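You operate a simulated robot arm through the tools that you are given. There is no shell and no other tool. Be economical: measure what you need, move in short steps, check, and stop when the job is done.

The job below is to be done with a simulated two-armed robot. You get a single attempt, and the scene is never put back.

Task
Try the teal and the blue plug gauge in the teal block and tally each result.
Fine: bench lamp on first and left on; green button once for the gauge that enters, orange once for the one that stops; gauges back in their rack.
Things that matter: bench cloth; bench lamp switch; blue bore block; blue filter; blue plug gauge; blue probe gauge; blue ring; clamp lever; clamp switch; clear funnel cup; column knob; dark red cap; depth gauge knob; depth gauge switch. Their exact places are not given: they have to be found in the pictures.

The check looks at the end state, three seconds after you hand in, the way a careful person would. Anything else that was tipped, shoved, dropped, spilled or broken makes it a failure.

Robot
Two 7-joint arms with fingered hands on one trunk, hanging from a carriage that runs on a rail from [-0.99, -0.014] to [0.99, 0.014] (x, y) and turns from -292 to 396 degrees about z. Base frame: it is fixed where the carriage stands at the start and does not move with it; the origin is on the floor, on the carriage's upright axis, x ahead of it, y to its left, z up. Units: m, degrees, N and s.
The left shoulder is at the start at [0.04, 0.177, 1.203], the right one opposite. Places, roughly: bench lamp switch [0.7, 0.4, 0.9]; blue ring [-1.25, 0.5, 0.75]; clamp lever [-0.7, 0.5, 0.9]; clamp switch [-0.7, 0.3, 0.9]; clear funnel cup [0, 0.5, 0.9]; column knob [0.7, 0.6, 1.1]; depth gauge knob [-1.1, 0.5, 1]; depth gauge switch [-1, 0.4, 0.8]; filter vent button [-0.2, 0.4, 0.8]; green plug gauge [-1.5, 0.5, 0.75]; green ring [-1.25, 0.25, 0.75]; green tally button [0.5, 0.5, 0.8]; height gauge slider [0.7, 0.6, 0.9]; large grey pin [-1.5, 0.5, 0.25]; leak air switch [-0.9, 0.3, 0.8]; left hole of the spare plug rack [0.2, 0.5, 0.8]. Payload 4 kg a hand.
Tool frame (each hand has its own): the origin (TCP) lies between the finger pads and is the grasp point; the fingertips stand 0.03 m ahead of it; z points along the fingers, y is the line along which they close. The gripper opens to 0.104 m. The gripper's body begins 0.035 m behind the TCP. The gripper is a hand of 4 fingers: y runs from the thumb to the fingers, the wrist lies at [-0.015, -0.104, -0.178] in the tool frame.
Orientation is that of the tool frame in the base frame, as [roll, pitch, yaw] about the fixed x, y, z axes, in that order (R = Rz(yaw) Ry(pitch) Rx(roll)). With the fingers straight down and the wrist toward the robot, the tool's x, y and z point along [0, 1, 0], [1, 0, 0] and [0, 0, -1] of the base frame.

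Tools
- The arms move only by the tool apply_moves. It takes "left_series", "right_series" or both (then of equal length, played together; a hand with none holds still); each is a list that holds one entry, the list of rows, each a list of 6 numbers: the shift along the tool's x, y, z in units of 40 mm (1.0 is 40 mm), then the turn, a rotation vector about the tool's x, y, z in units of 5 degrees (1.0 is 5 degrees). In form: [[[x, y, z, wx, wy, wz], ...]]. A call has 1 to 20 rows; each row shifts and turns the commanded pose from where the row before left it, along the tool's axes as they then stand. A call with a number of a shift or a turn outside -1 to 1 is refused whole. Each row takes 0.2 s and may step no farther than 0.05 m and 8.6 degrees from the row before; otherwise, the whole call is refused. A pose out of reach is approached as far as the arm can. The call stops where the force on the tool passes 40 N (or 10 N more than at its start, if that is more) or the arm is blocked; 0.2 s more then pass. In this call time passes only in rows, and 0.2 s behind the last. It gives the time, the measured TCP pose, the force on the tool (base axes), the opening and the grip force at its end, in the units of the frame above (readings bear some noise), with the torque about the TCP (base axes, N m) and any sound that the robot's microphone picked up, and new pictures: "views" is both (left out), scene, wrist or none (wrist: the cameras of the hands that moved).
- Cameras (640 x 400 px; columns grow to the right, rows downward): "scene" is now at [0.1849, 0.0725, 1.4873]; the picture's right is [0.94, -0.33, 0.00], its down [-0.27, -0.75, -0.61] and it looks along [0.20, 0.57, -0.80] (base axes); focal length 214 px, centre (320, 200). "left" rides on the left gripper at [-0.061, -0.092, -0.13] in its tool frame; the picture's right is [-0.81, -0.28, 0.52], its down [0.53, -0.71, 0.46] and it looks along [0.24, 0.64, 0.72] (tool axes); focal length 275 px, centre (320, 200). "right" rides on the right gripper at [0.061, -0.092, -0.13] in its tool frame; the picture's right is [-0.81, 0.27, -0.52], its down [-0.53, -0.71, 0.46] and it looks along [-0.24, 0.64, 0.72] (tool axes); focal length 275 px, centre (320, 200).
- raise_lower(by): slides the trunk up (or, below 0, down) by that many m; the arms and the scene camera ride with it, the base frame stays. It gives what a move gives, with no picture.
- roll_base(legs): drives the robot by 1 to 6 legs, each [ahead, left, turn to the left] in m, m and degrees, along the robot's own axes; the way and the turn of a leg run together, so that a leg with both is an arc; at most 1.5 m and 180 degrees a leg. The arms and the cameras ride along, it lands a little off, and it stops where it bumps. It keeps to its track: a leg is cut to what the track allows. It gives what a move gives, and a new picture of the scene camera.
- curl_fingers(index, middle, ring, thumb_bend, thumb_turn, hand): sets how far each is bent, from 0 (flat) to 1 (curled in); at 0.3 the hand is open as for a grip, at 0.7 the pads meet at the TCP. One left out holds its place. A second passes; each finger stops where it meets its share of the squeeze, and holds until it gets a number again. It is the only way to open and close the hand. It gives what a move gives, with no picture; readings hold the bend of each and the force on the fingers (four entries, about 0 where the hand has none), thumb and palm. thumb_turn goes from beside the hand (0) to across from the fingers (1), as for a grip.
- turn_head(pan, tilt): turns the head with the scene camera to pan (to the left, within 86 degrees either way) and tilt (down, from -29 to 69), counted from straight ahead of the robot. It gives what a move gives, and a new picture of the scene camera.
- pixel_to_xyz(camera, pixels): for up to 12 pixels [column, row] of the newest picture of that camera ("zoom" is the newest enlarged one), the place [x, y, z] in the base frame of the surface seen there, good to about 0.002 m. The clock stands still meanwhile.
- enlarge(camera, box): a new picture of the part [left, top, right, bottom] of that camera's present view, enlarged. The clock stands still meanwhile.
- sign_off(): hands the job in; it is judged then, once.

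Keep the steps short. Do not move on a guess: measure, check each grasp and each placing, and mend mistakes. In all there are 80 turns and 260 pictures (those below and enlarged ones count). Leave the grippers open and the arms clear of the work at the hand-in unless told otherwise, and finish with a single line.

The tools are called after "Emit:" as name(argument=value, ...) on one line, values as JSON. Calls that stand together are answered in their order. apply_moves: Moves the arms, as the interface text tells. Its arguments: {"type":"object","properties":{"left_series":{"type":"array"},"right_series":{"type":"array"},"views":{"type":"string","enum":["both","scene","wrist","none"]}},"required":[]} The other tools are called the same way: raise_lower (by) slides the trunk up or down; curl_fingers (index, middle, ring, thumb_bend, thumb_turn, hand) moves the fingers one by one; roll_base (legs) drives the base; turn_head (pan, tilt) turns the head that bears the scene camera; pixel_to_xyz (camera, pixels) gives the place of the surface under pixels of a picture; enlarge (camera, box) takes an enlarged picture of a part of a camera's view; sign_off () hands the job in.

At the start:

```text
time_s: 0.0
left_ee_pos: [0.3646, 0.4777, 1.206]
left_tool_rot: [-180.0, 0.0, 90.0]
left_ft_force: [0.2, -0.2, 0.0]
left_wrist_torque: [0.02, -0.01, 0.02]
left_finger_gap: 0.1036
left_grasp_force: 0.0
left_shape: jaw
left_bend: [0.3, 0.3, 0.3, 0.3, 0.98]
left_finger forces: [0.0, 0.1, 0.0, 0.0, 0.1, 0.0]
right_ee_pos: [0.6356, 0.0463, 1.2116]
right_tool_rot: [180.0, 0.0, 90.1]
right_ft_force: [-0.8, 0.6, -0.3]
right_wrist_torque: [0.01, 0.03, 0.01]
right_finger_gap: 0.1036
right_grasp_force: 0.0
right_shape: jaw
right_bend: [0.3, 0.3, 0.3, 0.3, 0.98]
right_finger forces: [0.0, 0.0, 0.0, 0.0, 0.1, 0.1]
trunk travel left (down, up): [-0.325, 0.438]
robot x, y, heading: [-0.0016, 0.0029, -0.0]
head pan, tilt: [70.5, 52.7]
```

scene: 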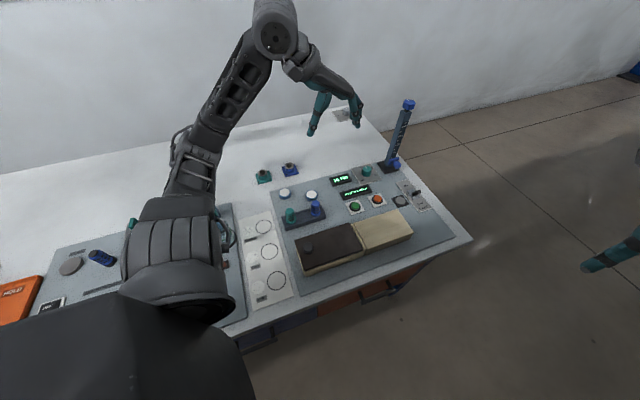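
right: 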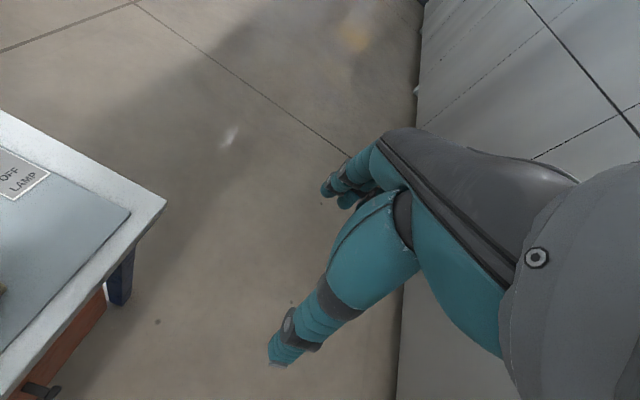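
left: 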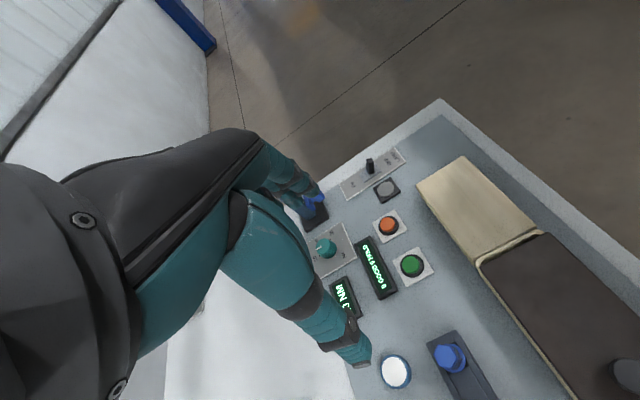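

I see a bench with a rack (teal and blue gauges near 300,212), teal/blue blocks near 265,175 and 290,170, buttons, and the lamp switch near 415,195. I'll enlarge this area.

Emit:
enlarge(camera="scene", box=[230, 90, 470, 280])

Emit:
enlarge(camera="left", box=[300, 130, 520, 400])

Emit:
pixel_to_xyz(camera="scene", pixels=[[263, 172], [291, 166], [291, 213], [315, 206], [355, 206], [377, 199], [400, 200], [417, 193], [285, 193], [311, 194], [340, 220], [430, 230]])

```text
2.11 times, centred on (350, 185) of scene
```

zoom: 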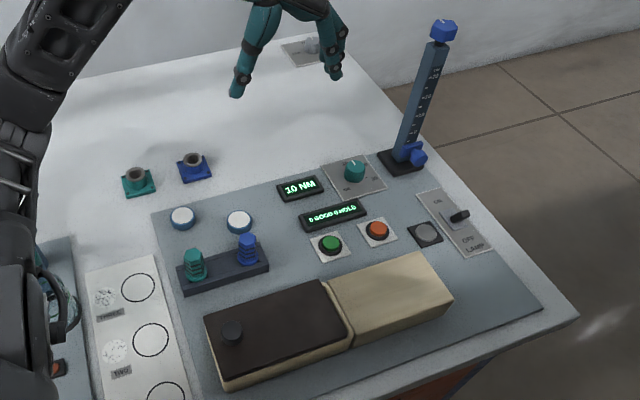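

```text
1.48 times, centred on (410, 265) of left
```

zoom: 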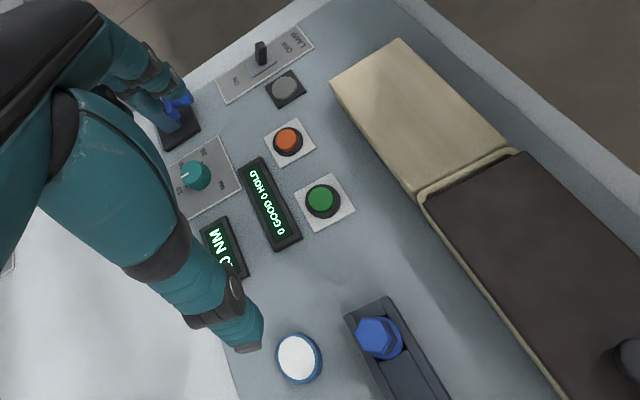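

```text
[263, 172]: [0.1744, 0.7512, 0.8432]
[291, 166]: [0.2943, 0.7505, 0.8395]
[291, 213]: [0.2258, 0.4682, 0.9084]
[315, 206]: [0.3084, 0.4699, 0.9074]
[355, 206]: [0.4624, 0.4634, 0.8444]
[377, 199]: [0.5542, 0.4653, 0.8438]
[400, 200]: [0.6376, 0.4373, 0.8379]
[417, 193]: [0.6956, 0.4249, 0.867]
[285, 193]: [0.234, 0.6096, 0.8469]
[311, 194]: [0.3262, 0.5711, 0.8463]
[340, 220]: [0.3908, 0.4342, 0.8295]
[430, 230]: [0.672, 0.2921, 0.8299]
```

The lamp switch is at about (0.70,0.42), the green button at (0.46,0.46), the orange one at (0.55,0.465), the rack at (0.23–0.31,0.47) and the blocks at y≈0.75. The robot faces along the rail, so I'll turn it left to face the bench. The hands are at z≈1.2, above everything.

Emit:
roll_base(legs=[[0, 0, 90]])

Emit:
turn_head(pan=-30, tilt=50)

```text
time_s: 4.2
left_ee_pos: [-0.4739, 0.3679, 1.2055]
left_tool_rot: [-180.0, 0.1, 179.5]
left_ft_force: [-0.5, 0.0, -1.0]
left_wrist_torque: [0.0, -0.04, -0.01]
left_finger_gap: 0.1036
left_grasp_force: 0.1
left_shape: jaw
left_bend: [0.3, 0.3, 0.3, 0.3, 0.98]
left_finger forces: [0.0, 0.0, 0.1, 0.0, 0.0, 0.0]
right_ee_pos: [-0.0421, 0.6353, 1.2105]
right_tool_rot: [-180.0, 0.1, 179.5]
right_ft_force: [0.1, -0.6, 0.6]
right_wrist_torque: [0.02, 0.0, -0.04]
right_finger_gap: 0.1035
right_grasp_force: 0.1
right_shape: jaw
right_bend: [0.3, 0.3, 0.3, 0.3, 0.98]
right_finger forces: [0.0, 0.0, 0.0, 0.0, 0.0, 0.0]
trunk travel left (down, up): [-0.325, 0.438]
robot x, y, heading: [0.0011, 0.0042, 89.8]
head pan, tilt: [70.5, 52.7]
```

scene: 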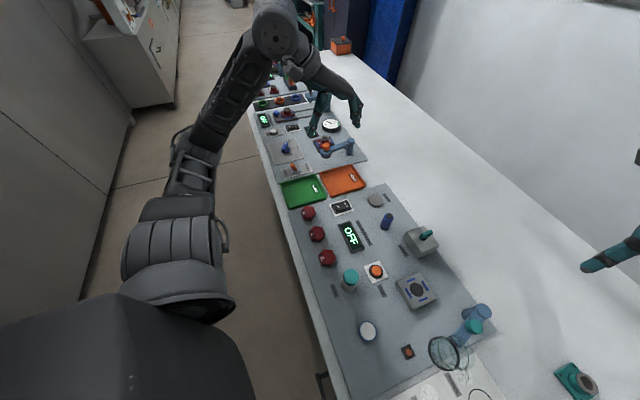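

```text
time_s: 6.0
left_ee_pos: [-0.4747, 0.3678, 1.2056]
left_tool_rot: [179.9, 0.0, 179.6]
left_ft_force: [-0.4, -0.4, 0.6]
left_wrist_torque: [0.01, -0.02, 0.03]
left_finger_gap: 0.1036
left_grasp_force: 0.1
left_shape: jaw
left_bend: [0.3, 0.3, 0.3, 0.3, 0.98]
left_finger forces: [0.0, 0.0, 0.1, 0.0, 0.0, 0.1]
right_ee_pos: [-0.0407, 0.6352, 1.2108]
right_tool_rot: [-180.0, 0.1, 179.4]
right_ft_force: [-0.4, 0.2, 0.4]
right_wrist_torque: [0.0, 0.03, 0.02]
right_finger_gap: 0.1036
right_grasp_force: 0.1
right_shape: jaw
right_bend: [0.3, 0.3, 0.3, 0.3, 0.98]
right_finger forces: [0.0, 0.0, 0.1, 0.1, 0.0, 0.0]
trunk travel left (down, up): [-0.325, 0.438]
robot x, y, heading: [-0.0019, -0.0021, 89.5]
head pan, tilt: [-30.0, 50.0]
```

scene: 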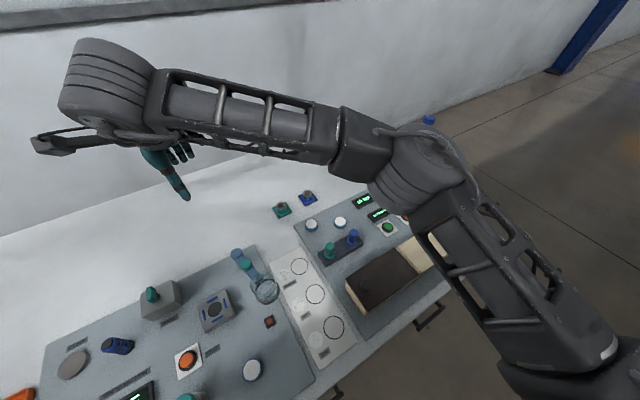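

The right arm is now over the bench. Before driving right I'll measure the elbow and forearm heights and the column top, to be sure the arm clears the column.

Emit:
pixel_to_xyz(camera="scene", pixels=[[429, 118], [400, 165], [440, 150], [380, 190], [240, 130], [330, 150], [95, 100], [178, 190], [440, 260], [500, 300]])

Emit:
enlarge(camera="scene", box=[250, 170, 450, 300])

```text
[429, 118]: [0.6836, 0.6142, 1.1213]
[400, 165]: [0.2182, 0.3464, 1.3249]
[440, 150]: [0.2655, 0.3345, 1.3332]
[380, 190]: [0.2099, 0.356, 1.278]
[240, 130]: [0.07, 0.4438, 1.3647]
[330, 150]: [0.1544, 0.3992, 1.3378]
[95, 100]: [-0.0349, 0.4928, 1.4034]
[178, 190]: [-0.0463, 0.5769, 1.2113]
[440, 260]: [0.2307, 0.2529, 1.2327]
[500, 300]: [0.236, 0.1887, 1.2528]
```

```text
3.08 times, centred on (350, 235) of scene
```

zoom: 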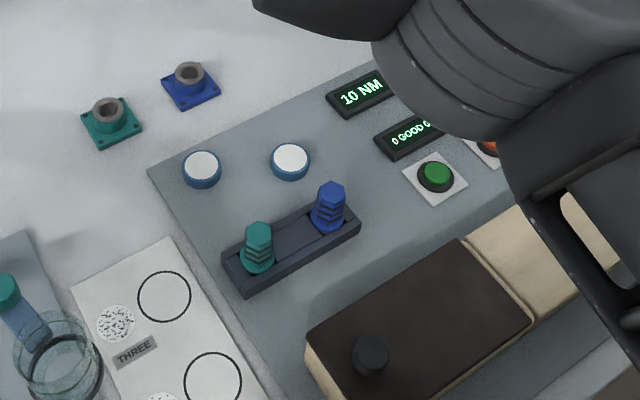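

The elbow and forearm are at z≥1.25 and the column top is at 1.12, x=0.68. I'll drive to x≈0.5, which keeps the hand at x≈0.46, clear of the column, and then look at the lamp switch.

Emit:
roll_base(legs=[[0, -0.5, 0]])

Emit:
turn_head(pan=-20, tilt=55)

```text
time_s: 8.9
left_ee_pos: [0.0287, 0.3753, 1.2042]
left_tool_rot: [179.9, 0.1, 179.5]
left_ft_force: [0.9, 0.1, -0.1]
left_wrist_torque: [-0.04, 0.01, -0.04]
left_finger_gap: 0.1037
left_grasp_force: 0.1
left_shape: jaw
left_bend: [0.3, 0.3, 0.3, 0.3, 0.98]
left_finger forces: [0.0, 0.1, 0.0, 0.0, 0.0, 0.0]
right_ee_pos: [0.4627, 0.6421, 1.2113]
right_tool_rot: [180.0, 0.0, 179.5]
right_ft_force: [0.4, -0.2, 0.1]
right_wrist_torque: [0.01, -0.04, 0.03]
right_finger_gap: 0.1032
right_grasp_force: 0.0
right_shape: jaw
right_bend: [0.3, 0.3, 0.3, 0.3, 0.98]
right_finger forces: [0.0, 0.1, 0.0, 0.0, 0.0, 0.1]
trunk travel left (down, up): [-0.325, 0.438]
robot x, y, heading: [0.4987, 0.0059, 89.5]
head pan, tilt: [-30.0, 50.0]
```

scene: 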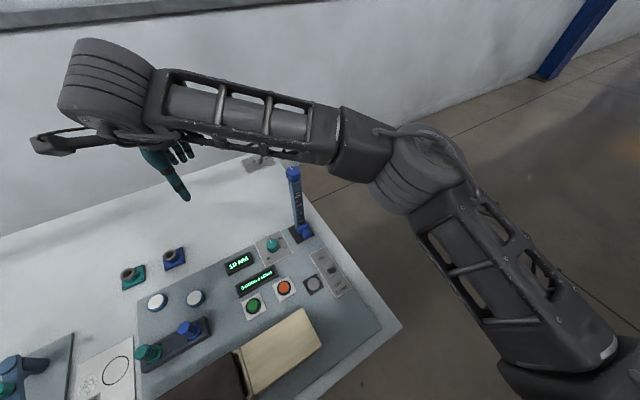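

```text
time_s: 9.7
left_ee_pos: [0.029, 0.3754, 1.2055]
left_tool_rot: [180.0, -0.1, 179.5]
left_ft_force: [0.5, -0.1, -0.6]
left_wrist_torque: [0.01, 0.02, -0.02]
left_finger_gap: 0.1037
left_grasp_force: 0.0
left_shape: jaw
left_bend: [0.3, 0.3, 0.3, 0.3, 0.98]
left_finger forces: [0.1, 0.0, 0.0, 0.1, 0.1, 0.0]
right_ee_pos: [0.4623, 0.6424, 1.211]
right_tool_rot: [-180.0, 0.0, 179.6]
right_ft_force: [-0.6, 0.1, 0.3]
right_wrist_torque: [0.0, 0.01, 0.01]
right_finger_gap: 0.1038
right_grasp_force: 0.0
right_shape: jaw
right_bend: [0.3, 0.3, 0.3, 0.3, 0.98]
right_finger forces: [0.0, 0.0, 0.0, 0.0, 0.1, 0.1]
trunk travel left (down, up): [-0.325, 0.438]
robot x, y, heading: [0.5039, 0.0086, 89.6]
head pan, tilt: [-20.0, 55.0]
```

scene: 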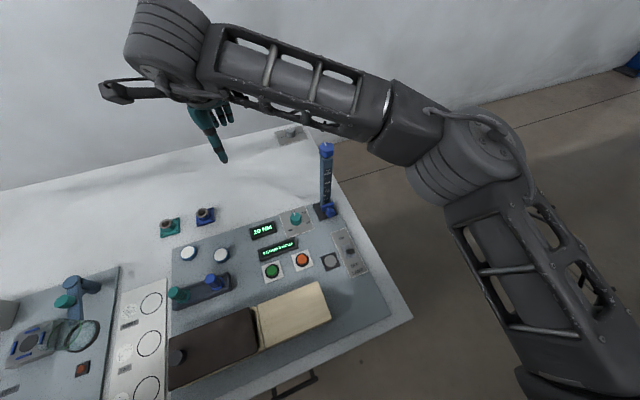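

Emit:
enlarge(camera="scene", box=[250, 190, 410, 300])

Emit:
pixel_to_xyz(camera="scene", pixels=[[349, 250], [340, 235], [361, 272], [349, 247], [351, 255], [302, 259], [272, 270], [330, 260]])

```text
3.64 times, centred on (330, 245) of scene
```

zoom: 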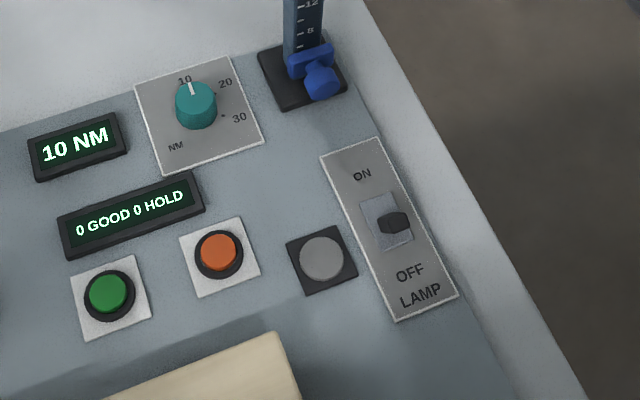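

```text
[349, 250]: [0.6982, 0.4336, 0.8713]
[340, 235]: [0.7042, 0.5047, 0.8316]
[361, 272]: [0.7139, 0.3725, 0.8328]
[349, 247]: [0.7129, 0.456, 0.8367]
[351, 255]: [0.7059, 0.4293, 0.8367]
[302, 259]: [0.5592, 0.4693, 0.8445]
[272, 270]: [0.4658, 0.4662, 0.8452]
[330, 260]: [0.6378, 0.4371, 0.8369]
```

The lamp lever tip is at about (0.70,0.43,0.871). ON is the +y end and OFF is the near end, so the lever must be pushed in +y. I'll close the right fingers into a point and raise the left hand while the right hand goes above the near side of the lever.

Emit:
curl_fingers(hand="right", index=0.7, middle=0.7, ring=0.7, thumb_bend=0.7)

Emit:
apply_moves(right_series=[[[-0.84, -0.86, 0, 0, 0, 0], [-0.84, -0.86, 0, 0, 0, 0], [-0.84, -0.86, 0, 0, 0, 0], [-0.84, -0.86, 0, 0, 0, 0], [-0.84, -0.86, 0, 0, 0, 0], [-0.84, -0.86, 0, 0, 0, 0], [-0.84, -0.86, 0, 0, 0, 0]]], left_series=[[[0, 0, -1, 0, 0, 0], [0, 0, -1, 0, 0, 0], [0, 0, -1, 0, 0, 0], [0, 0, -1, 0, 0, 0], [0, 0, -1, 0, 0, 0], [0, 0, 0, 0, 0, 0], [0, 0, 0, 0, 0, 0]]])

```text
time_s: 10.7
left_ee_pos: [0.0285, 0.3766, 1.2057]
left_tool_rot: [-179.9, -0.1, 179.5]
left_ft_force: [-0.3, 0.1, -0.1]
left_wrist_torque: [-0.02, -0.02, 0.02]
left_finger_gap: 0.1036
left_grasp_force: 0.1
left_shape: jaw
left_bend: [0.3, 0.3, 0.3, 0.3, 0.98]
left_finger forces: [0.1, 0.0, 0.1, 0.0, 0.0, 0.0]
right_ee_pos: [0.4626, 0.6404, 1.2111]
right_tool_rot: [-179.9, 0.0, 179.5]
right_ft_force: [-0.3, 0.2, -0.6]
right_wrist_torque: [0.0, -0.02, 0.01]
right_finger_gap: 0.0013
right_grasp_force: 0.1
right_shape: fingers
right_bend: [0.7, 0.7, 0.7, 0.7, 0.98]
right_finger forces: [0.0, 0.0, 0.0, 0.1, 0.0, 0.1]
trunk travel left (down, up): [-0.325, 0.438]
robot x, y, heading: [0.5044, 0.0124, 89.6]
head pan, tilt: [-20.0, 55.0]
```

```text
time_s: 12.3
left_ee_pos: [0.028, 0.375, 1.4056]
left_tool_rot: [180.0, 0.0, 179.4]
left_ft_force: [0.2, -0.7, -0.6]
left_wrist_torque: [-0.01, 0.0, -0.01]
left_finger_gap: 0.104
left_grasp_force: 0.2
left_shape: jaw
left_bend: [0.3, 0.3, 0.3, 0.3, 0.98]
left_finger forces: [0.1, 0.0, 0.1, 0.0, 0.0, 0.1]
right_ee_pos: [0.6959, 0.3979, 1.21]
right_tool_rot: [180.0, 0.0, 179.6]
right_ft_force: [-0.6, 0.3, -0.4]
right_wrist_torque: [0.02, 0.0, 0.02]
right_finger_gap: 0.0015
right_grasp_force: 0.1
right_shape: fingers
right_bend: [0.7, 0.7, 0.7, 0.7, 0.98]
right_finger forces: [0.0, 0.0, 0.1, 0.1, 0.0, 0.1]
trunk travel left (down, up): [-0.325, 0.438]
robot x, y, heading: [0.5027, 0.0068, 89.3]
head pan, tilt: [-20.0, 55.0]
```

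scene: 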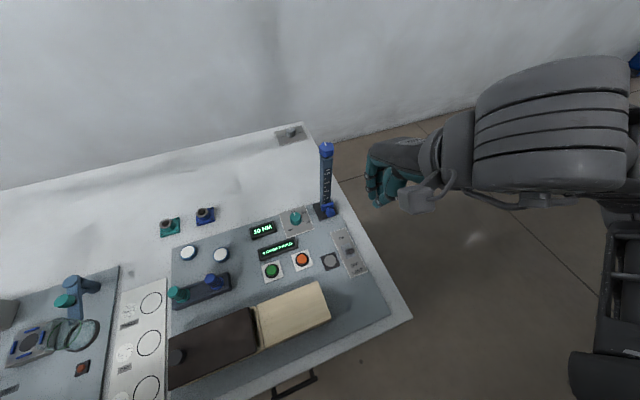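
right: 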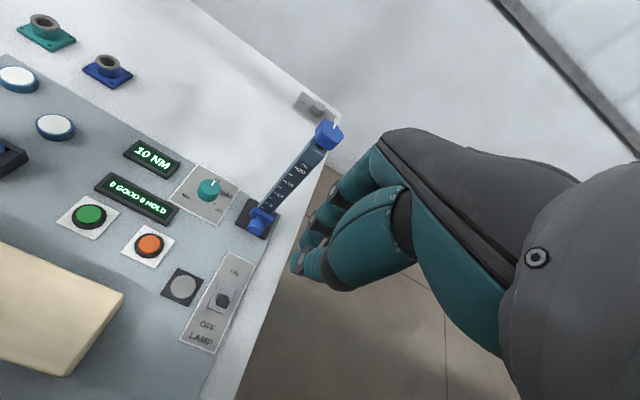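
left: 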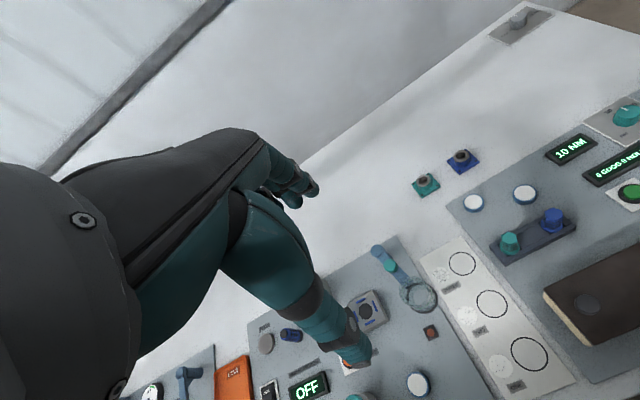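

The right hand is above the lever's near side at (0.696,0.398,1.21). I'll lower the trunk by 0.25 m, which leaves the TCP at about 0.96.

Emit:
raise_lower(by=-0.25)

Emit:
enlarge(camera="right", box=[120, 120, 440, 400])

Emit:
enlarge(camera="scene", box=[200, 100, 520, 340])

```text
time_s: 14.8
left_ee_pos: [0.0289, 0.3762, 1.1545]
left_tool_rot: [-180.0, 0.0, 179.5]
left_ft_force: [-0.8, 0.5, 0.7]
left_wrist_torque: [-0.03, 0.03, -0.01]
left_finger_gap: 0.104
left_grasp_force: 0.0
left_shape: jaw
left_bend: [0.3, 0.3, 0.3, 0.3, 0.98]
left_finger forces: [0.0, 0.1, 0.0, 0.0, 0.1, 0.0]
right_ee_pos: [0.6949, 0.3996, 0.96]
right_tool_rot: [180.0, 0.0, 179.5]
right_ft_force: [0.0, 0.3, -0.3]
right_wrist_torque: [0.03, 0.02, 0.0]
right_finger_gap: 0.0012
right_grasp_force: 0.1
right_shape: fingers
right_bend: [0.7, 0.7, 0.7, 0.7, 0.98]
right_finger forces: [0.0, 0.1, 0.1, 0.0, 0.1, 0.1]
trunk travel left (down, up): [-0.075, 0.688]
robot x, y, heading: [0.5072, 0.0057, 89.3]
head pan, tilt: [-20.0, 55.0]
```

```text
1.43 times, centred on (280, 260) of right
```

zoom: 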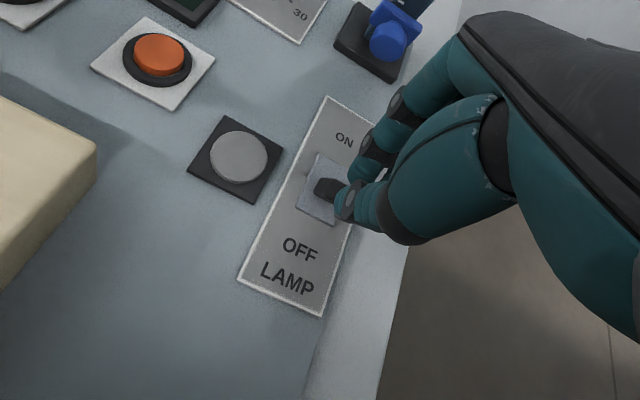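

```text
1.67 times, centred on (360, 220) of scene
```

zoom: 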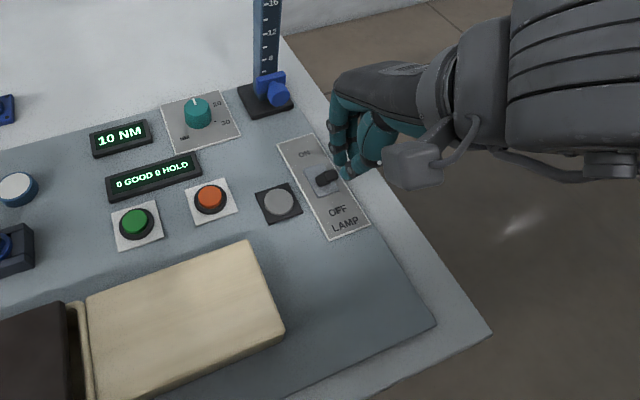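

The closed fingers are above the plate. I'll measure the lever and the fingertips.

Emit:
pixel_to_xyz(camera="zoom", pixels=[[327, 178], [320, 180], [334, 175], [316, 183], [320, 171], [326, 190], [348, 172], [339, 150], [375, 158], [341, 168]])

Emit:
enlarge(camera="scene", box=[360, 170, 440, 220])

```text
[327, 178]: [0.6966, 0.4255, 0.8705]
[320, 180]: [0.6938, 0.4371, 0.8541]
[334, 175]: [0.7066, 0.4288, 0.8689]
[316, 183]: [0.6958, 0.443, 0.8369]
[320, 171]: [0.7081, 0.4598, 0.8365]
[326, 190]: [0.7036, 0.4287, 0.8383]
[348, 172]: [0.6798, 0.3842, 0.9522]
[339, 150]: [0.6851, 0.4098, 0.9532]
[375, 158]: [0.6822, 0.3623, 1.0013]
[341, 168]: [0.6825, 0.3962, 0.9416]
```

```text
8.00 times, centred on (400, 195) of scene
```

zoom: 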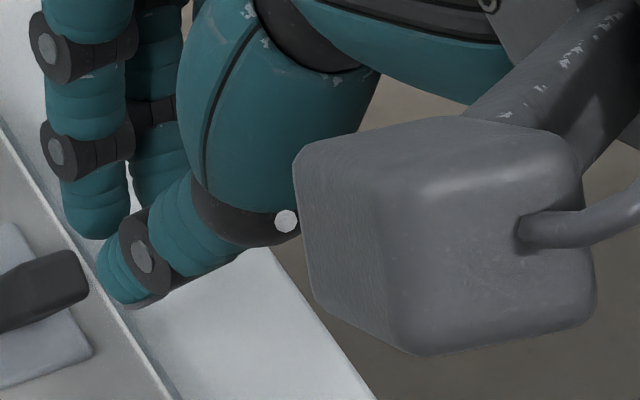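

The lever base is at (0.70,0.442) and its tip at (0.70,0.427,0.871), so it leans towards OFF. I'll back off to y≈0.385, go down to TCP z≈0.883 and push +y.

Emit:
apply_moves(right_series=[[[-0.1, -0.4, 0, 0, 0, 0], [0, 0, 0.65, 0, 0, 0], [0, 0, 0.65, 0, 0, 0], [0, 0, 0.6, 0, 0, 0], [0, 0.5, 0, 0, 0, 0], [0, 0.5, 0, 0, 0, 0], [0, 0.3, 0, 0, 0, 0]]])

```text
time_s: 16.4
left_ee_pos: [0.0284, 0.3748, 1.1557]
left_tool_rot: [-180.0, -0.1, 179.5]
left_ft_force: [-1.1, 0.3, -0.7]
left_wrist_torque: [0.0, 0.01, 0.01]
left_finger_gap: 0.1038
left_grasp_force: 0.0
left_shape: jaw
left_bend: [0.3, 0.3, 0.3, 0.3, 0.98]
left_finger forces: [0.0, 0.1, 0.0, 0.0, 0.0, 0.0]
right_ee_pos: [0.6983, 0.4447, 0.89]
right_tool_rot: [179.6, 0.0, 179.5]
right_ft_force: [-4.0, -5.2, 29.9]
right_wrist_torque: [0.26, -0.21, 0.02]
right_finger_gap: 0.0002
right_grasp_force: 16.5
right_shape: fingers
right_bend: [0.71, 0.72, 0.7, 0.69, 0.98]
right_finger forces: [8.0, 24.9, 0.0, 0.0, 0.0, 0.0]
right hand out of reach, approached as far as the arm can: row 4
trunk travel left (down, up): [-0.075, 0.688]
robot x, y, heading: [0.5017, 0.0042, 89.3]
head pan, tilt: [-20.0, 55.0]
```

scene: 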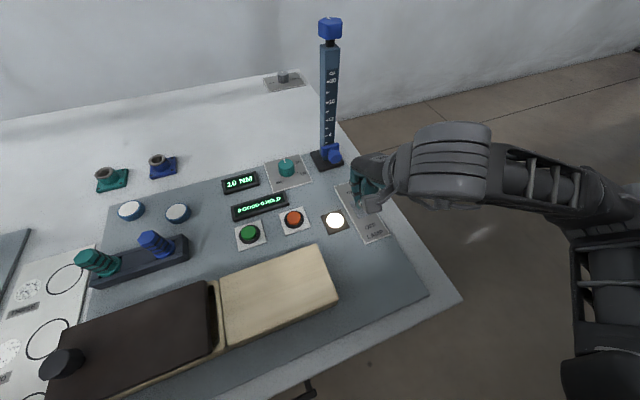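
right: 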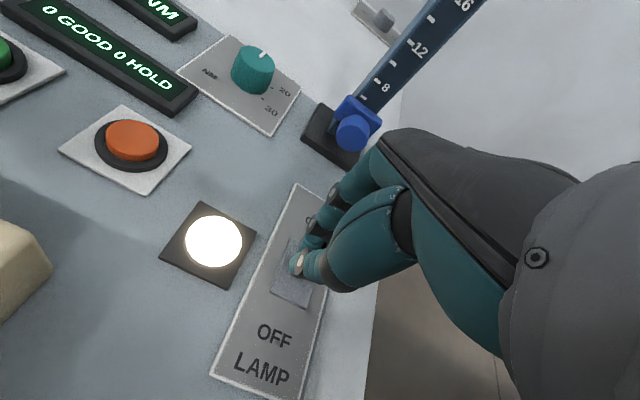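

The lamp indicator at (335,220) now glows, so the lamp is on. The fingers press down with 30 N, so I'll lift straight up.

Emit:
apply_moves(right_series=[[[0, 0, -0.5, 0, 0, 0], [0, 0, -0.9, 0, 0, 0], [0, 0, -0.9, 0, 0, 0], [0, -0.5, -0.9, 0, 0, 0], [0, -0.5, 0, 0, 0, 0]]])

Emit:
enlarge(camera="scene", box=[200, 130, 440, 280])

```text
time_s: 17.6
left_ee_pos: [0.0278, 0.3758, 1.1556]
left_tool_rot: [-179.9, 0.0, 179.5]
left_ft_force: [0.4, -0.2, -1.0]
left_wrist_torque: [0.0, -0.04, 0.03]
left_finger_gap: 0.1038
left_grasp_force: 0.1
left_shape: jaw
left_bend: [0.3, 0.3, 0.3, 0.3, 0.98]
left_finger forces: [0.1, 0.0, 0.0, 0.1, 0.0, 0.0]
right_ee_pos: [0.6975, 0.4013, 1.0166]
right_tool_rot: [-179.9, -0.1, 179.4]
right_ft_force: [-0.1, -0.3, -0.2]
right_wrist_torque: [-0.01, 0.0, 0.02]
right_finger_gap: 0.0009
right_grasp_force: 0.1
right_shape: fingers
right_bend: [0.7, 0.7, 0.7, 0.7, 0.98]
right_finger forces: [0.0, 0.0, 0.1, 0.0, 0.0, 0.0]
trunk travel left (down, up): [-0.075, 0.688]
robot x, y, heading: [0.5052, 0.0088, 89.5]
head pan, tilt: [-20.0, 55.0]
```

scene: 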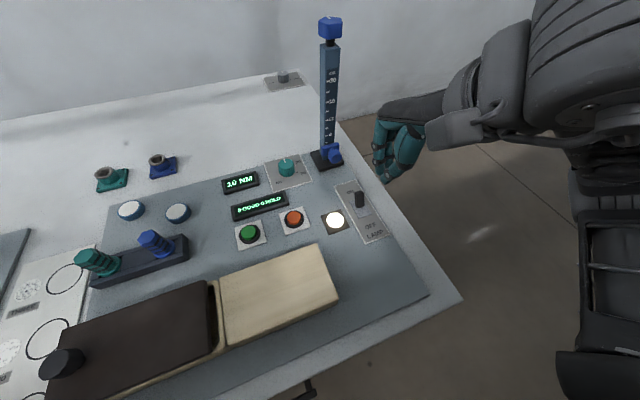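
right: 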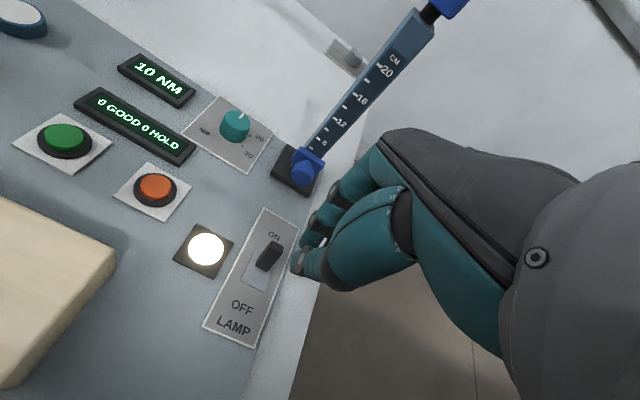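

```text
2.67 times, centred on (320, 205) of scene
```

zoom: 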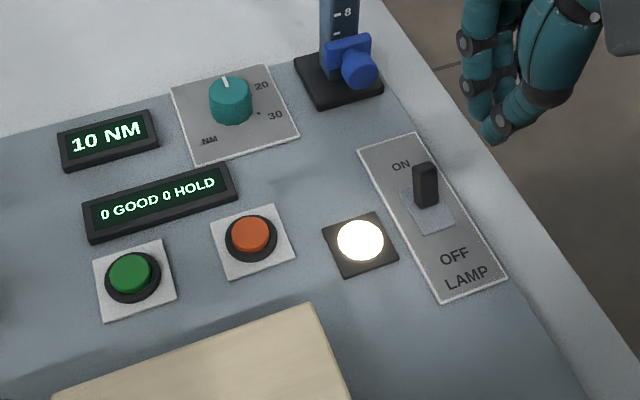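

The display reads "0 GOOD 0 HOLD", the lamp glows and the lever is at ON. Next I'll drive to x≈0.1 for the rack and blocks, with the right hand at z 1.017, above everything on the way, and look closely at the gauges.

Emit:
roll_base(legs=[[0, 0.4, 0]])

Emit:
turn_head(pan=-10, tilt=45)

Emit:
enlarge(camera="right", box=[0, 0, 400, 400])

```text
time_s: 20.1
left_ee_pos: [-0.3756, 0.3668, 1.1555]
left_tool_rot: [-179.9, -0.1, 179.9]
left_ft_force: [-0.3, -0.2, -0.5]
left_wrist_torque: [0.02, 0.02, 0.02]
left_finger_gap: 0.1039
left_grasp_force: 0.1
left_shape: jaw
left_bend: [0.3, 0.3, 0.3, 0.3, 0.98]
left_finger forces: [0.0, 0.0, 0.0, 0.1, 0.1, 0.0]
right_ee_pos: [0.2946, 0.3992, 1.0155]
right_tool_rot: [179.9, 0.0, 179.9]
right_ft_force: [0.6, 0.2, 0.4]
right_wrist_torque: [0.0, 0.01, -0.01]
right_finger_gap: 0.0011
right_grasp_force: 0.1
right_shape: fingers
right_bend: [0.7, 0.7, 0.7, 0.7, 0.98]
right_finger forces: [0.0, 0.1, 0.0, 0.1, 0.0, 0.0]
trunk travel left (down, up): [-0.075, 0.688]
robot x, y, heading: [0.1026, 0.0018, 89.9]
head pan, tilt: [-20.0, 55.0]
```

scene: 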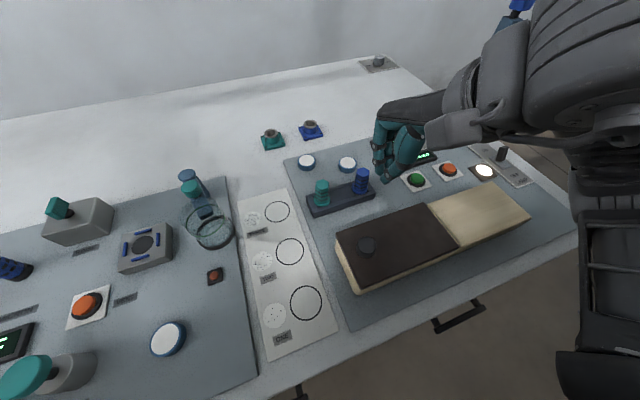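

```text
time_s: 20.9
left_ee_pos: [-0.3745, 0.3665, 1.1551]
left_tool_rot: [-179.9, 0.1, 179.9]
left_ft_force: [0.5, 0.2, -0.2]
left_wrist_torque: [-0.03, -0.02, 0.03]
left_finger_gap: 0.1036
left_grasp_force: 0.0
left_shape: jaw
left_bend: [0.3, 0.3, 0.3, 0.3, 0.98]
left_finger forces: [0.0, 0.0, 0.0, 0.0, 0.0, 0.1]
right_ee_pos: [0.2955, 0.3996, 1.0154]
right_tool_rot: [180.0, 0.0, 179.7]
right_ft_force: [0.4, 0.4, -0.4]
right_wrist_torque: [0.01, -0.03, 0.0]
right_finger_gap: 0.0012
right_grasp_force: 0.0
right_shape: fingers
right_bend: [0.7, 0.7, 0.7, 0.7, 0.98]
right_finger forces: [0.0, 0.0, 0.0, 0.1, 0.1, 0.1]
trunk travel left (down, up): [-0.075, 0.688]
robot x, y, heading: [0.1032, 0.0016, 89.9]
head pan, tilt: [-10.0, 45.0]
```

scene: 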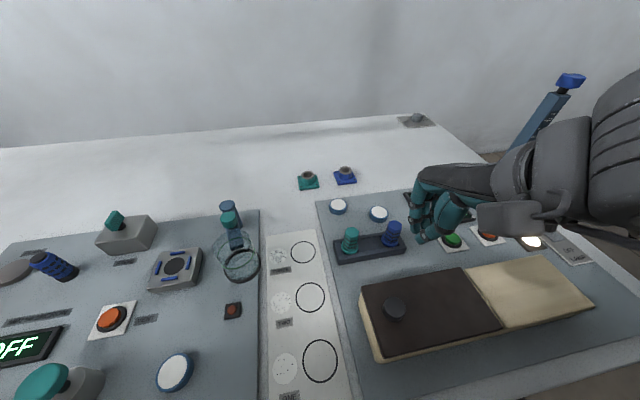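

```text
1.00 times, centred on (200, 200) of right (not enlarged: the box is as wide or as high as the picture)
```

zoom: 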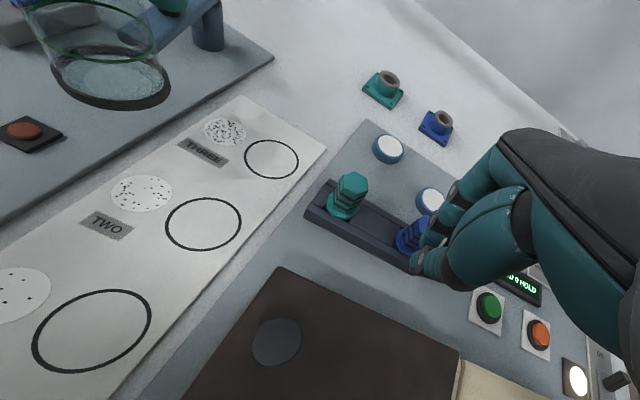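

Now I'll zoom in on the rack and the blocks and measure the gauge shapes.

Emit:
enlarge(camera="scene", box=[320, 205, 420, 270])

Emit:
pixel_to_xyz(camera="zoom", pixels=[[200, 165], [200, 190], [190, 215], [200, 260], [200, 295], [465, 120], [465, 150], [460, 200], [330, 230], [330, 290], [130, 260], [530, 200]])

Emit:
enlarge(camera="scene", box=[280, 150, 370, 205])

Emit:
pixel_to_xyz(camera="scene", pixels=[[308, 174], [308, 171], [304, 174], [312, 174], [308, 182], [297, 182], [308, 189], [319, 184], [340, 170], [345, 168]])

```text
6.15 times, centred on (370, 238) of scene
```

zoom: 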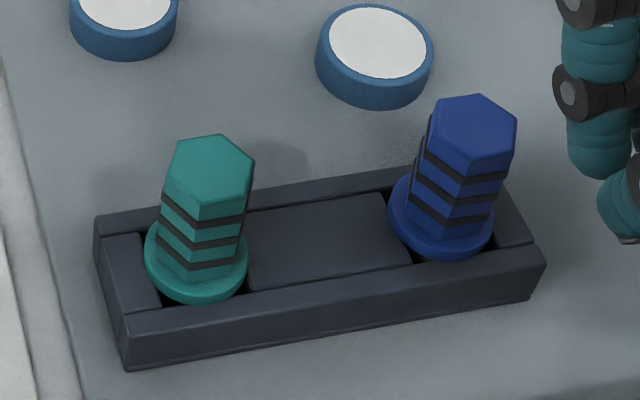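

```text
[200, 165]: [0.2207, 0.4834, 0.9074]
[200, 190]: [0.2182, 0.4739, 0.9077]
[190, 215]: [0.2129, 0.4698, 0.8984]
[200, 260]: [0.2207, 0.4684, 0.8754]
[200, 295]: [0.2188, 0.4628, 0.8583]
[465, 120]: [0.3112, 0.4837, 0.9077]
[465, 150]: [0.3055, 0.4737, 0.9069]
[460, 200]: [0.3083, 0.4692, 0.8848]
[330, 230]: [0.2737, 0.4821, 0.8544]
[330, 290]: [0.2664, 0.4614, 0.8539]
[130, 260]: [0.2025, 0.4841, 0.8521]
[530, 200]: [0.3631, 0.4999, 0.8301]
```

```text
7.11 times, centred on (325, 178) of scene
```

zoom: 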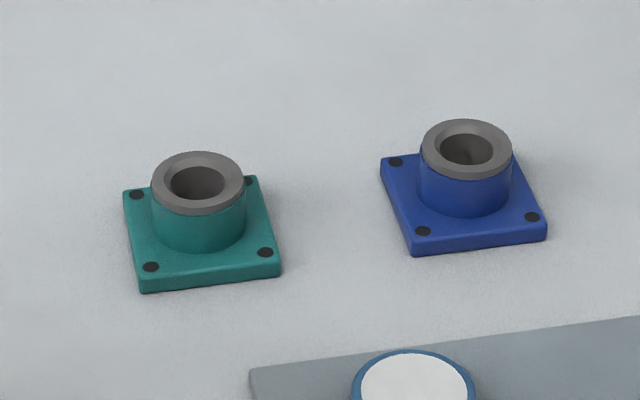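

```text
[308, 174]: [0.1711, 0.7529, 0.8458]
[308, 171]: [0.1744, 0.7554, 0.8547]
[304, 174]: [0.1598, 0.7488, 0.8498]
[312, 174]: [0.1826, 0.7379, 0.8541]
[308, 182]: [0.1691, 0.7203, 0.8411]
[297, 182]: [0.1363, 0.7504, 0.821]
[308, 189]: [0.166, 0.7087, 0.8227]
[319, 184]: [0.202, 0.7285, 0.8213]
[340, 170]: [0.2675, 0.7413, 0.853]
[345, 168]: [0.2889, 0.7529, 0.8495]
```

The gauges have hex handles (z 0.868–0.908) over a collar. The teal gauge centre is at about (0.222,0.481) and the blue at about (0.312,0.480). I'll measure points on the bushing's top ring to get the bore centre, and open the right hand.

Emit:
pixel_to_xyz(camera="zoom", pixels=[[160, 183], [235, 183], [198, 158], [198, 205], [172, 165], [225, 165], [172, 202], [225, 202], [128, 195], [253, 182], [275, 262], [142, 280]])

Emit:
curl_fingers(hand="right", index=0.4, middle=0.4, ring=0.4, thumb_bend=0.4)

```text
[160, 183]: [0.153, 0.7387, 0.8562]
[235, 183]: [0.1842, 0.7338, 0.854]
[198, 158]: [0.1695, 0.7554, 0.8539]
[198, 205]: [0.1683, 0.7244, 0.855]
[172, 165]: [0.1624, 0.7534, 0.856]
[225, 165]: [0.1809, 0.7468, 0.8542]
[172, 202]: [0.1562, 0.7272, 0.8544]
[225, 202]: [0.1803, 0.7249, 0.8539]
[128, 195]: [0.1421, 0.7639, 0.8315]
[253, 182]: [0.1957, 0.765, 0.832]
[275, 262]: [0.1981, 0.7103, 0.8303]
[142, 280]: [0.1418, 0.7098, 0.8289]
```

```text
time_s: 21.9
left_ee_pos: [-0.3751, 0.3664, 1.156]
left_tool_rot: [-180.0, -0.1, 179.9]
left_ft_force: [-0.3, -0.1, -0.4]
left_wrist_torque: [0.01, 0.02, -0.04]
left_finger_gap: 0.1036
left_grasp_force: 0.0
left_shape: jaw
left_bend: [0.3, 0.3, 0.3, 0.3, 0.98]
left_finger forces: [0.0, 0.1, 0.0, 0.0, 0.1, 0.0]
right_ee_pos: [0.295, 0.3994, 1.0159]
right_tool_rot: [180.0, 0.0, 180.0]
right_ft_force: [0.1, -0.1, 0.3]
right_wrist_torque: [-0.01, 0.0, 0.02]
right_finger_gap: 0.0775
right_grasp_force: 0.0
right_shape: fingers
right_bend: [0.4, 0.4, 0.4, 0.4, 0.98]
right_finger forces: [0.0, 0.0, 0.1, 0.0, 0.0, 0.0]
trunk travel left (down, up): [-0.075, 0.688]
robot x, y, heading: [0.0988, 0.0015, 90.2]
head pan, tilt: [-10.0, 45.0]
```

The bore centre is at about (0.1695,0.738), with its rim at z≈0.855. I'll move the open hand (gap 0.078) above the teal gauge.

Emit:
apply_moves(right_series=[[[0.61, 0.68, 0, 0, 0, 0], [0.61, 0.68, 0, 0, 0, 0], [0.61, 0.68, 0, 0, 0, 0]]], views="none")

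Emit:
raise_lower(by=-0.06)

Emit:
enlarge(camera="scene", box=[240, 130, 480, 290])

Emit:
enlarge(camera="right", box=[200, 150, 500, 350])

```text
time_s: 22.7
left_ee_pos: [-0.3759, 0.3672, 1.1551]
left_tool_rot: [-180.0, 0.0, 179.9]
left_ft_force: [0.6, 0.0, 1.1]
left_wrist_torque: [-0.01, -0.01, 0.03]
left_finger_gap: 0.1035
left_grasp_force: 0.1
left_shape: jaw
left_bend: [0.3, 0.3, 0.3, 0.3, 0.98]
left_finger forces: [0.0, 0.0, 0.0, 0.1, 0.0, 0.0]
right_ee_pos: [0.2224, 0.4831, 1.0158]
right_tool_rot: [-179.9, -0.1, 179.7]
right_ft_force: [0.4, -0.1, 1.6]
right_wrist_torque: [0.0, -0.01, -0.02]
right_finger_gap: 0.0774
right_grasp_force: 0.1
right_shape: fingers
right_bend: [0.4, 0.4, 0.4, 0.4, 0.98]
right_finger forces: [0.0, 0.0, 0.0, 0.1, 0.0, 0.0]
trunk travel left (down, up): [-0.075, 0.688]
robot x, y, heading: [0.1043, 0.0005, 89.9]
head pan, tilt: [-10.0, 45.0]
```

```text
time_s: 23.7
left_ee_pos: [-0.3747, 0.3675, 1.0946]
left_tool_rot: [180.0, -0.1, 179.9]
left_ft_force: [-0.6, -0.2, 0.0]
left_wrist_torque: [0.05, -0.01, 0.0]
left_finger_gap: 0.1036
left_grasp_force: 0.0
left_shape: jaw
left_bend: [0.3, 0.3, 0.3, 0.3, 0.98]
left_finger forces: [0.0, 0.1, 0.1, 0.0, 0.0, 0.0]
right_ee_pos: [0.2245, 0.4829, 0.9553]
right_tool_rot: [179.9, 0.0, 179.9]
right_ft_force: [0.3, 0.5, -0.3]
right_wrist_torque: [-0.02, -0.01, -0.02]
right_finger_gap: 0.0777
right_grasp_force: 0.1
right_shape: fingers
right_bend: [0.4, 0.4, 0.4, 0.4, 0.98]
right_finger forces: [0.0, 0.0, 0.0, 0.1, 0.1, 0.0]
trunk travel left (down, up): [-0.015, 0.748]
robot x, y, heading: [0.0987, 0.0042, 89.8]
head pan, tilt: [-10.0, 45.0]
```

```text
2.50 times, centred on (360, 210) of scene
```

zoom: 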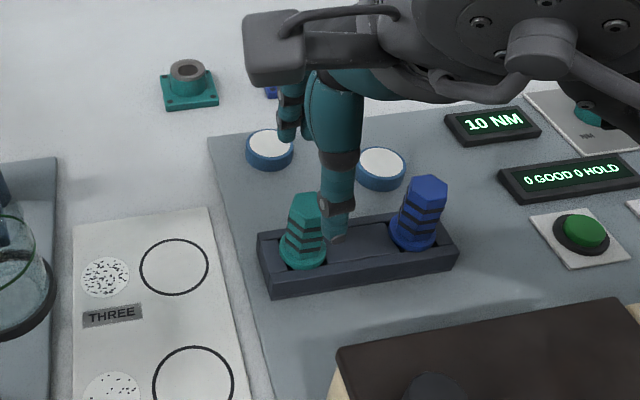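

```text
2.00 times, centred on (350, 250) of right
```

zoom: 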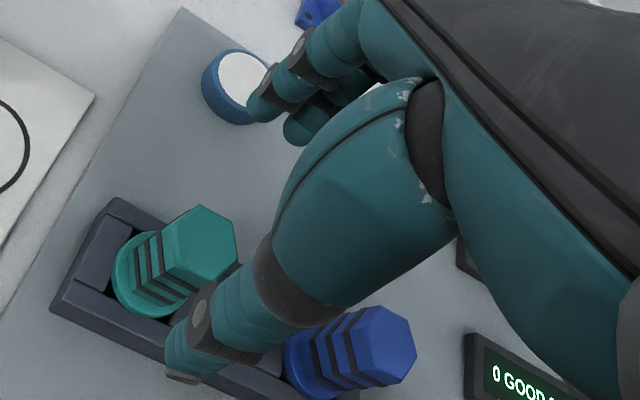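

The thumb is on the near side, but it looks slightly right of the teal gauge. I'll measure the thumb and finger positions.

Emit:
pixel_to_xyz(camera="scene", pixels=[[366, 223], [361, 215], [371, 215], [366, 200], [347, 183], [355, 185], [353, 215], [354, 208]])

Emit:
pixel_to_xyz(camera="zoom", pixels=[[185, 370], [262, 110], [300, 130], [205, 240], [215, 225]])

```text
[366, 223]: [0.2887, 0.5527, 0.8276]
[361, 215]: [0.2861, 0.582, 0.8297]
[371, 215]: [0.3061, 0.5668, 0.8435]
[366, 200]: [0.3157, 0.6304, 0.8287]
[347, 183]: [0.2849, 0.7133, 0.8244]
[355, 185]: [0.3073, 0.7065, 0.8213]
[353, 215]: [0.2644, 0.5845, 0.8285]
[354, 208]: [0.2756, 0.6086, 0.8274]
```

```text
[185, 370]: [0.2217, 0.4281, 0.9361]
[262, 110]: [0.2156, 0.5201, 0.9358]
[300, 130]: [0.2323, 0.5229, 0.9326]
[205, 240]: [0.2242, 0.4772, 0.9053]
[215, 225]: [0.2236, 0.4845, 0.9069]
```

The thumb (x 0.222) and fingers (x 0.216–0.232) straddle the gauge at (0.2235,0.480). I'll go down to TCP z≈0.902 and correct y by −3 mm, then close.

Emit:
apply_moves(right_series=[[[0, -0.07, 0.5, 0, 0, 0], [0, 0, 0.5, 0, 0, 0], [0, 0, 0.33, 0, 0, 0]]])

```text
time_s: 24.7
left_ee_pos: [-0.387, 0.3663, 1.1005]
left_tool_rot: [180.0, -0.2, -179.8]
left_ft_force: [0.6, -0.1, 0.0]
left_wrist_torque: [0.01, -0.03, 0.05]
left_finger_gap: 0.1037
left_grasp_force: 0.1
left_shape: jaw
left_bend: [0.3, 0.3, 0.3, 0.3, 0.98]
left_finger forces: [0.0, 0.0, 0.1, 0.0, 0.0, 0.0]
right_ee_pos: [0.1982, 0.4785, 0.9363]
right_tool_rot: [175.6, -0.5, -178.3]
right_ft_force: [-0.4, 0.1, -0.9]
right_wrist_torque: [0.0, 0.01, -0.05]
right_finger_gap: 0.0779
right_grasp_force: 0.1
right_shape: fingers
right_bend: [0.4, 0.4, 0.4, 0.4, 0.98]
right_finger forces: [0.0, 0.1, 0.0, 0.0, 0.0, 0.0]
trunk travel left (down, up): [-0.015, 0.748]
robot x, y, heading: [0.098, 0.0016, 90.3]
head pan, tilt: [-10.0, 45.0]
stopped in row 3 (right hand): the arm was blocked; the commanded pose is now the measured one
```

scene: 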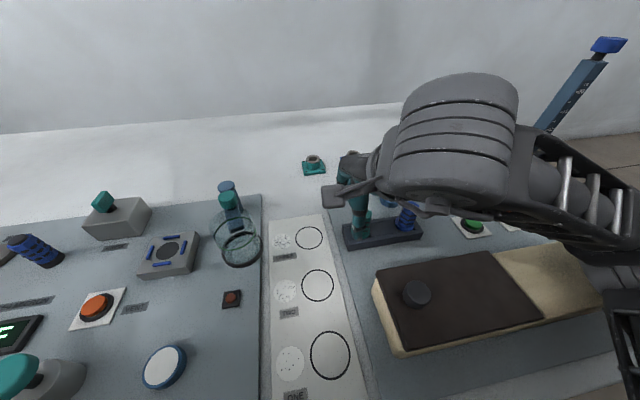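
right: 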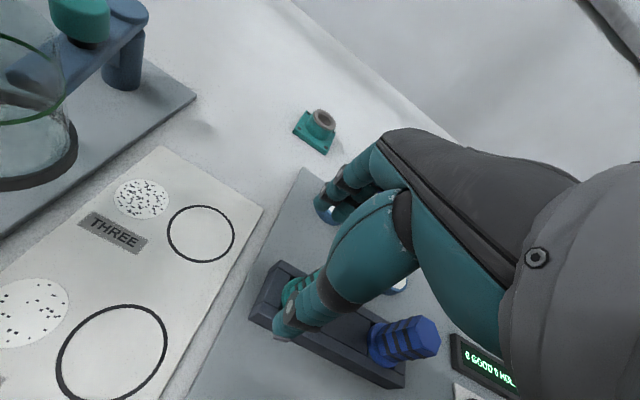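

The arm was blocked in row 3: the pose slipped to x=0.198, the hand tilted 4°, and the left hand jolted slightly too. The force is low. I'll raise the trunk to pull straight up, then check for contact and whether the gauge moved.

Emit:
raise_lower(by=0.08)

Emit:
turn_head(pan=-25, tilt=50)

```text
time_s: 25.8
left_ee_pos: [-0.3787, 0.3656, 1.1764]
left_tool_rot: [-180.0, 0.1, -180.0]
left_ft_force: [-0.6, 0.6, -0.2]
left_wrist_torque: [-0.01, -0.03, -0.03]
left_finger_gap: 0.1035
left_grasp_force: 0.1
left_shape: jaw
left_bend: [0.3, 0.3, 0.3, 0.3, 0.98]
left_finger forces: [0.0, 0.0, 0.0, 0.1, 0.0, 0.0]
right_ee_pos: [0.2121, 0.4777, 1.0036]
right_tool_rot: [177.1, -0.2, -179.1]
right_ft_force: [-0.4, 0.5, -0.6]
right_wrist_torque: [0.0, 0.03, 0.01]
right_finger_gap: 0.0776
right_grasp_force: 0.1
right_shape: fingers
right_bend: [0.4, 0.4, 0.4, 0.4, 0.98]
right_finger forces: [0.0, 0.0, 0.0, 0.1, 0.0, 0.0]
trunk travel left (down, up): [-0.095, 0.668]
robot x, y, heading: [0.1021, 0.0052, 90.1]
head pan, tilt: [-10.0, 45.0]
```

```text
time_s: 26.6
left_ee_pos: [-0.3783, 0.3642, 1.1751]
left_tool_rot: [-180.0, 0.1, 180.0]
left_ft_force: [0.0, -0.7, 0.2]
left_wrist_torque: [-0.02, -0.02, -0.01]
left_finger_gap: 0.1036
left_grasp_force: 0.1
left_shape: jaw
left_bend: [0.3, 0.3, 0.3, 0.3, 0.98]
left_finger forces: [0.0, 0.0, 0.1, 0.1, 0.0, 0.0]
right_ee_pos: [0.2123, 0.476, 1.004]
right_tool_rot: [177.1, -0.1, -179.1]
right_ft_force: [0.3, -0.3, 0.4]
right_wrist_torque: [0.0, 0.02, 0.05]
right_finger_gap: 0.0776
right_grasp_force: 0.1
right_shape: fingers
right_bend: [0.4, 0.4, 0.4, 0.4, 0.98]
right_finger forces: [0.0, 0.0, 0.1, 0.1, 0.1, 0.0]
trunk travel left (down, up): [-0.095, 0.668]
robot x, y, heading: [0.0981, 0.0002, 89.8]
head pan, tilt: [-25.0, 50.0]
```

scene: 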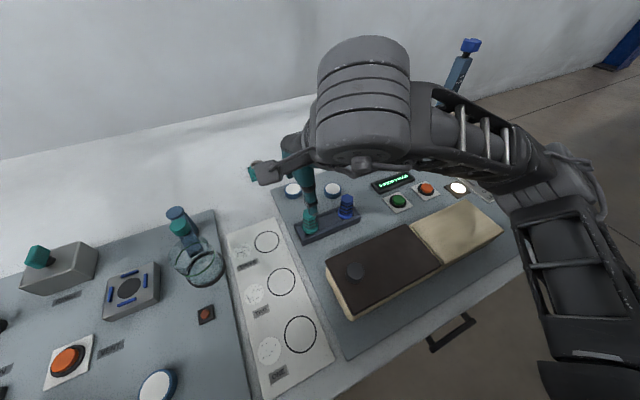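

The gauges look upright in the rack. I'll measure the elbow, upper arm and box heights to find what blocked the arm.

Emit:
pixel_to_xyz(camera="scene", pixels=[[560, 190], [580, 240], [530, 200], [480, 140], [440, 130], [360, 90], [470, 230], [400, 270], [350, 310], [540, 290], [590, 180], [600, 330]])

Emit:
enlarge(camera="scene", box=[240, 170, 380, 260])

```text
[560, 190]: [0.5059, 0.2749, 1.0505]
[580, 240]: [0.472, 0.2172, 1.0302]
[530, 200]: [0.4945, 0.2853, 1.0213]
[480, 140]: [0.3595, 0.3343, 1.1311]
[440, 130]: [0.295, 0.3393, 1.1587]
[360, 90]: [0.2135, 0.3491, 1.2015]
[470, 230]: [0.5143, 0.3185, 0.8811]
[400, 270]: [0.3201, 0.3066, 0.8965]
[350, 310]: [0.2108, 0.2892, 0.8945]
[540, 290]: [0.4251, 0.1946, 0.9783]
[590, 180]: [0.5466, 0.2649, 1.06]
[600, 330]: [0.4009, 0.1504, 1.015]
```

```text
4.44 times, centred on (310, 215) of scene
```

zoom: 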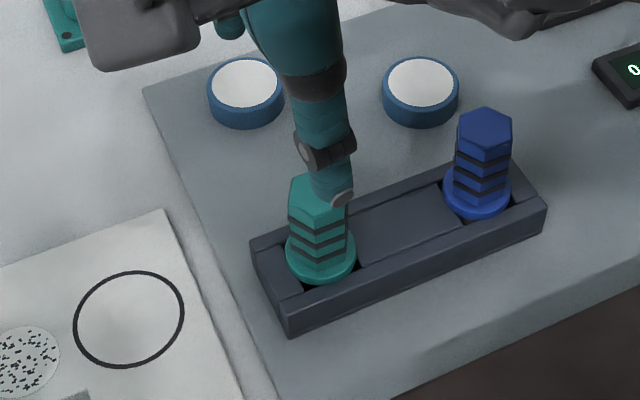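

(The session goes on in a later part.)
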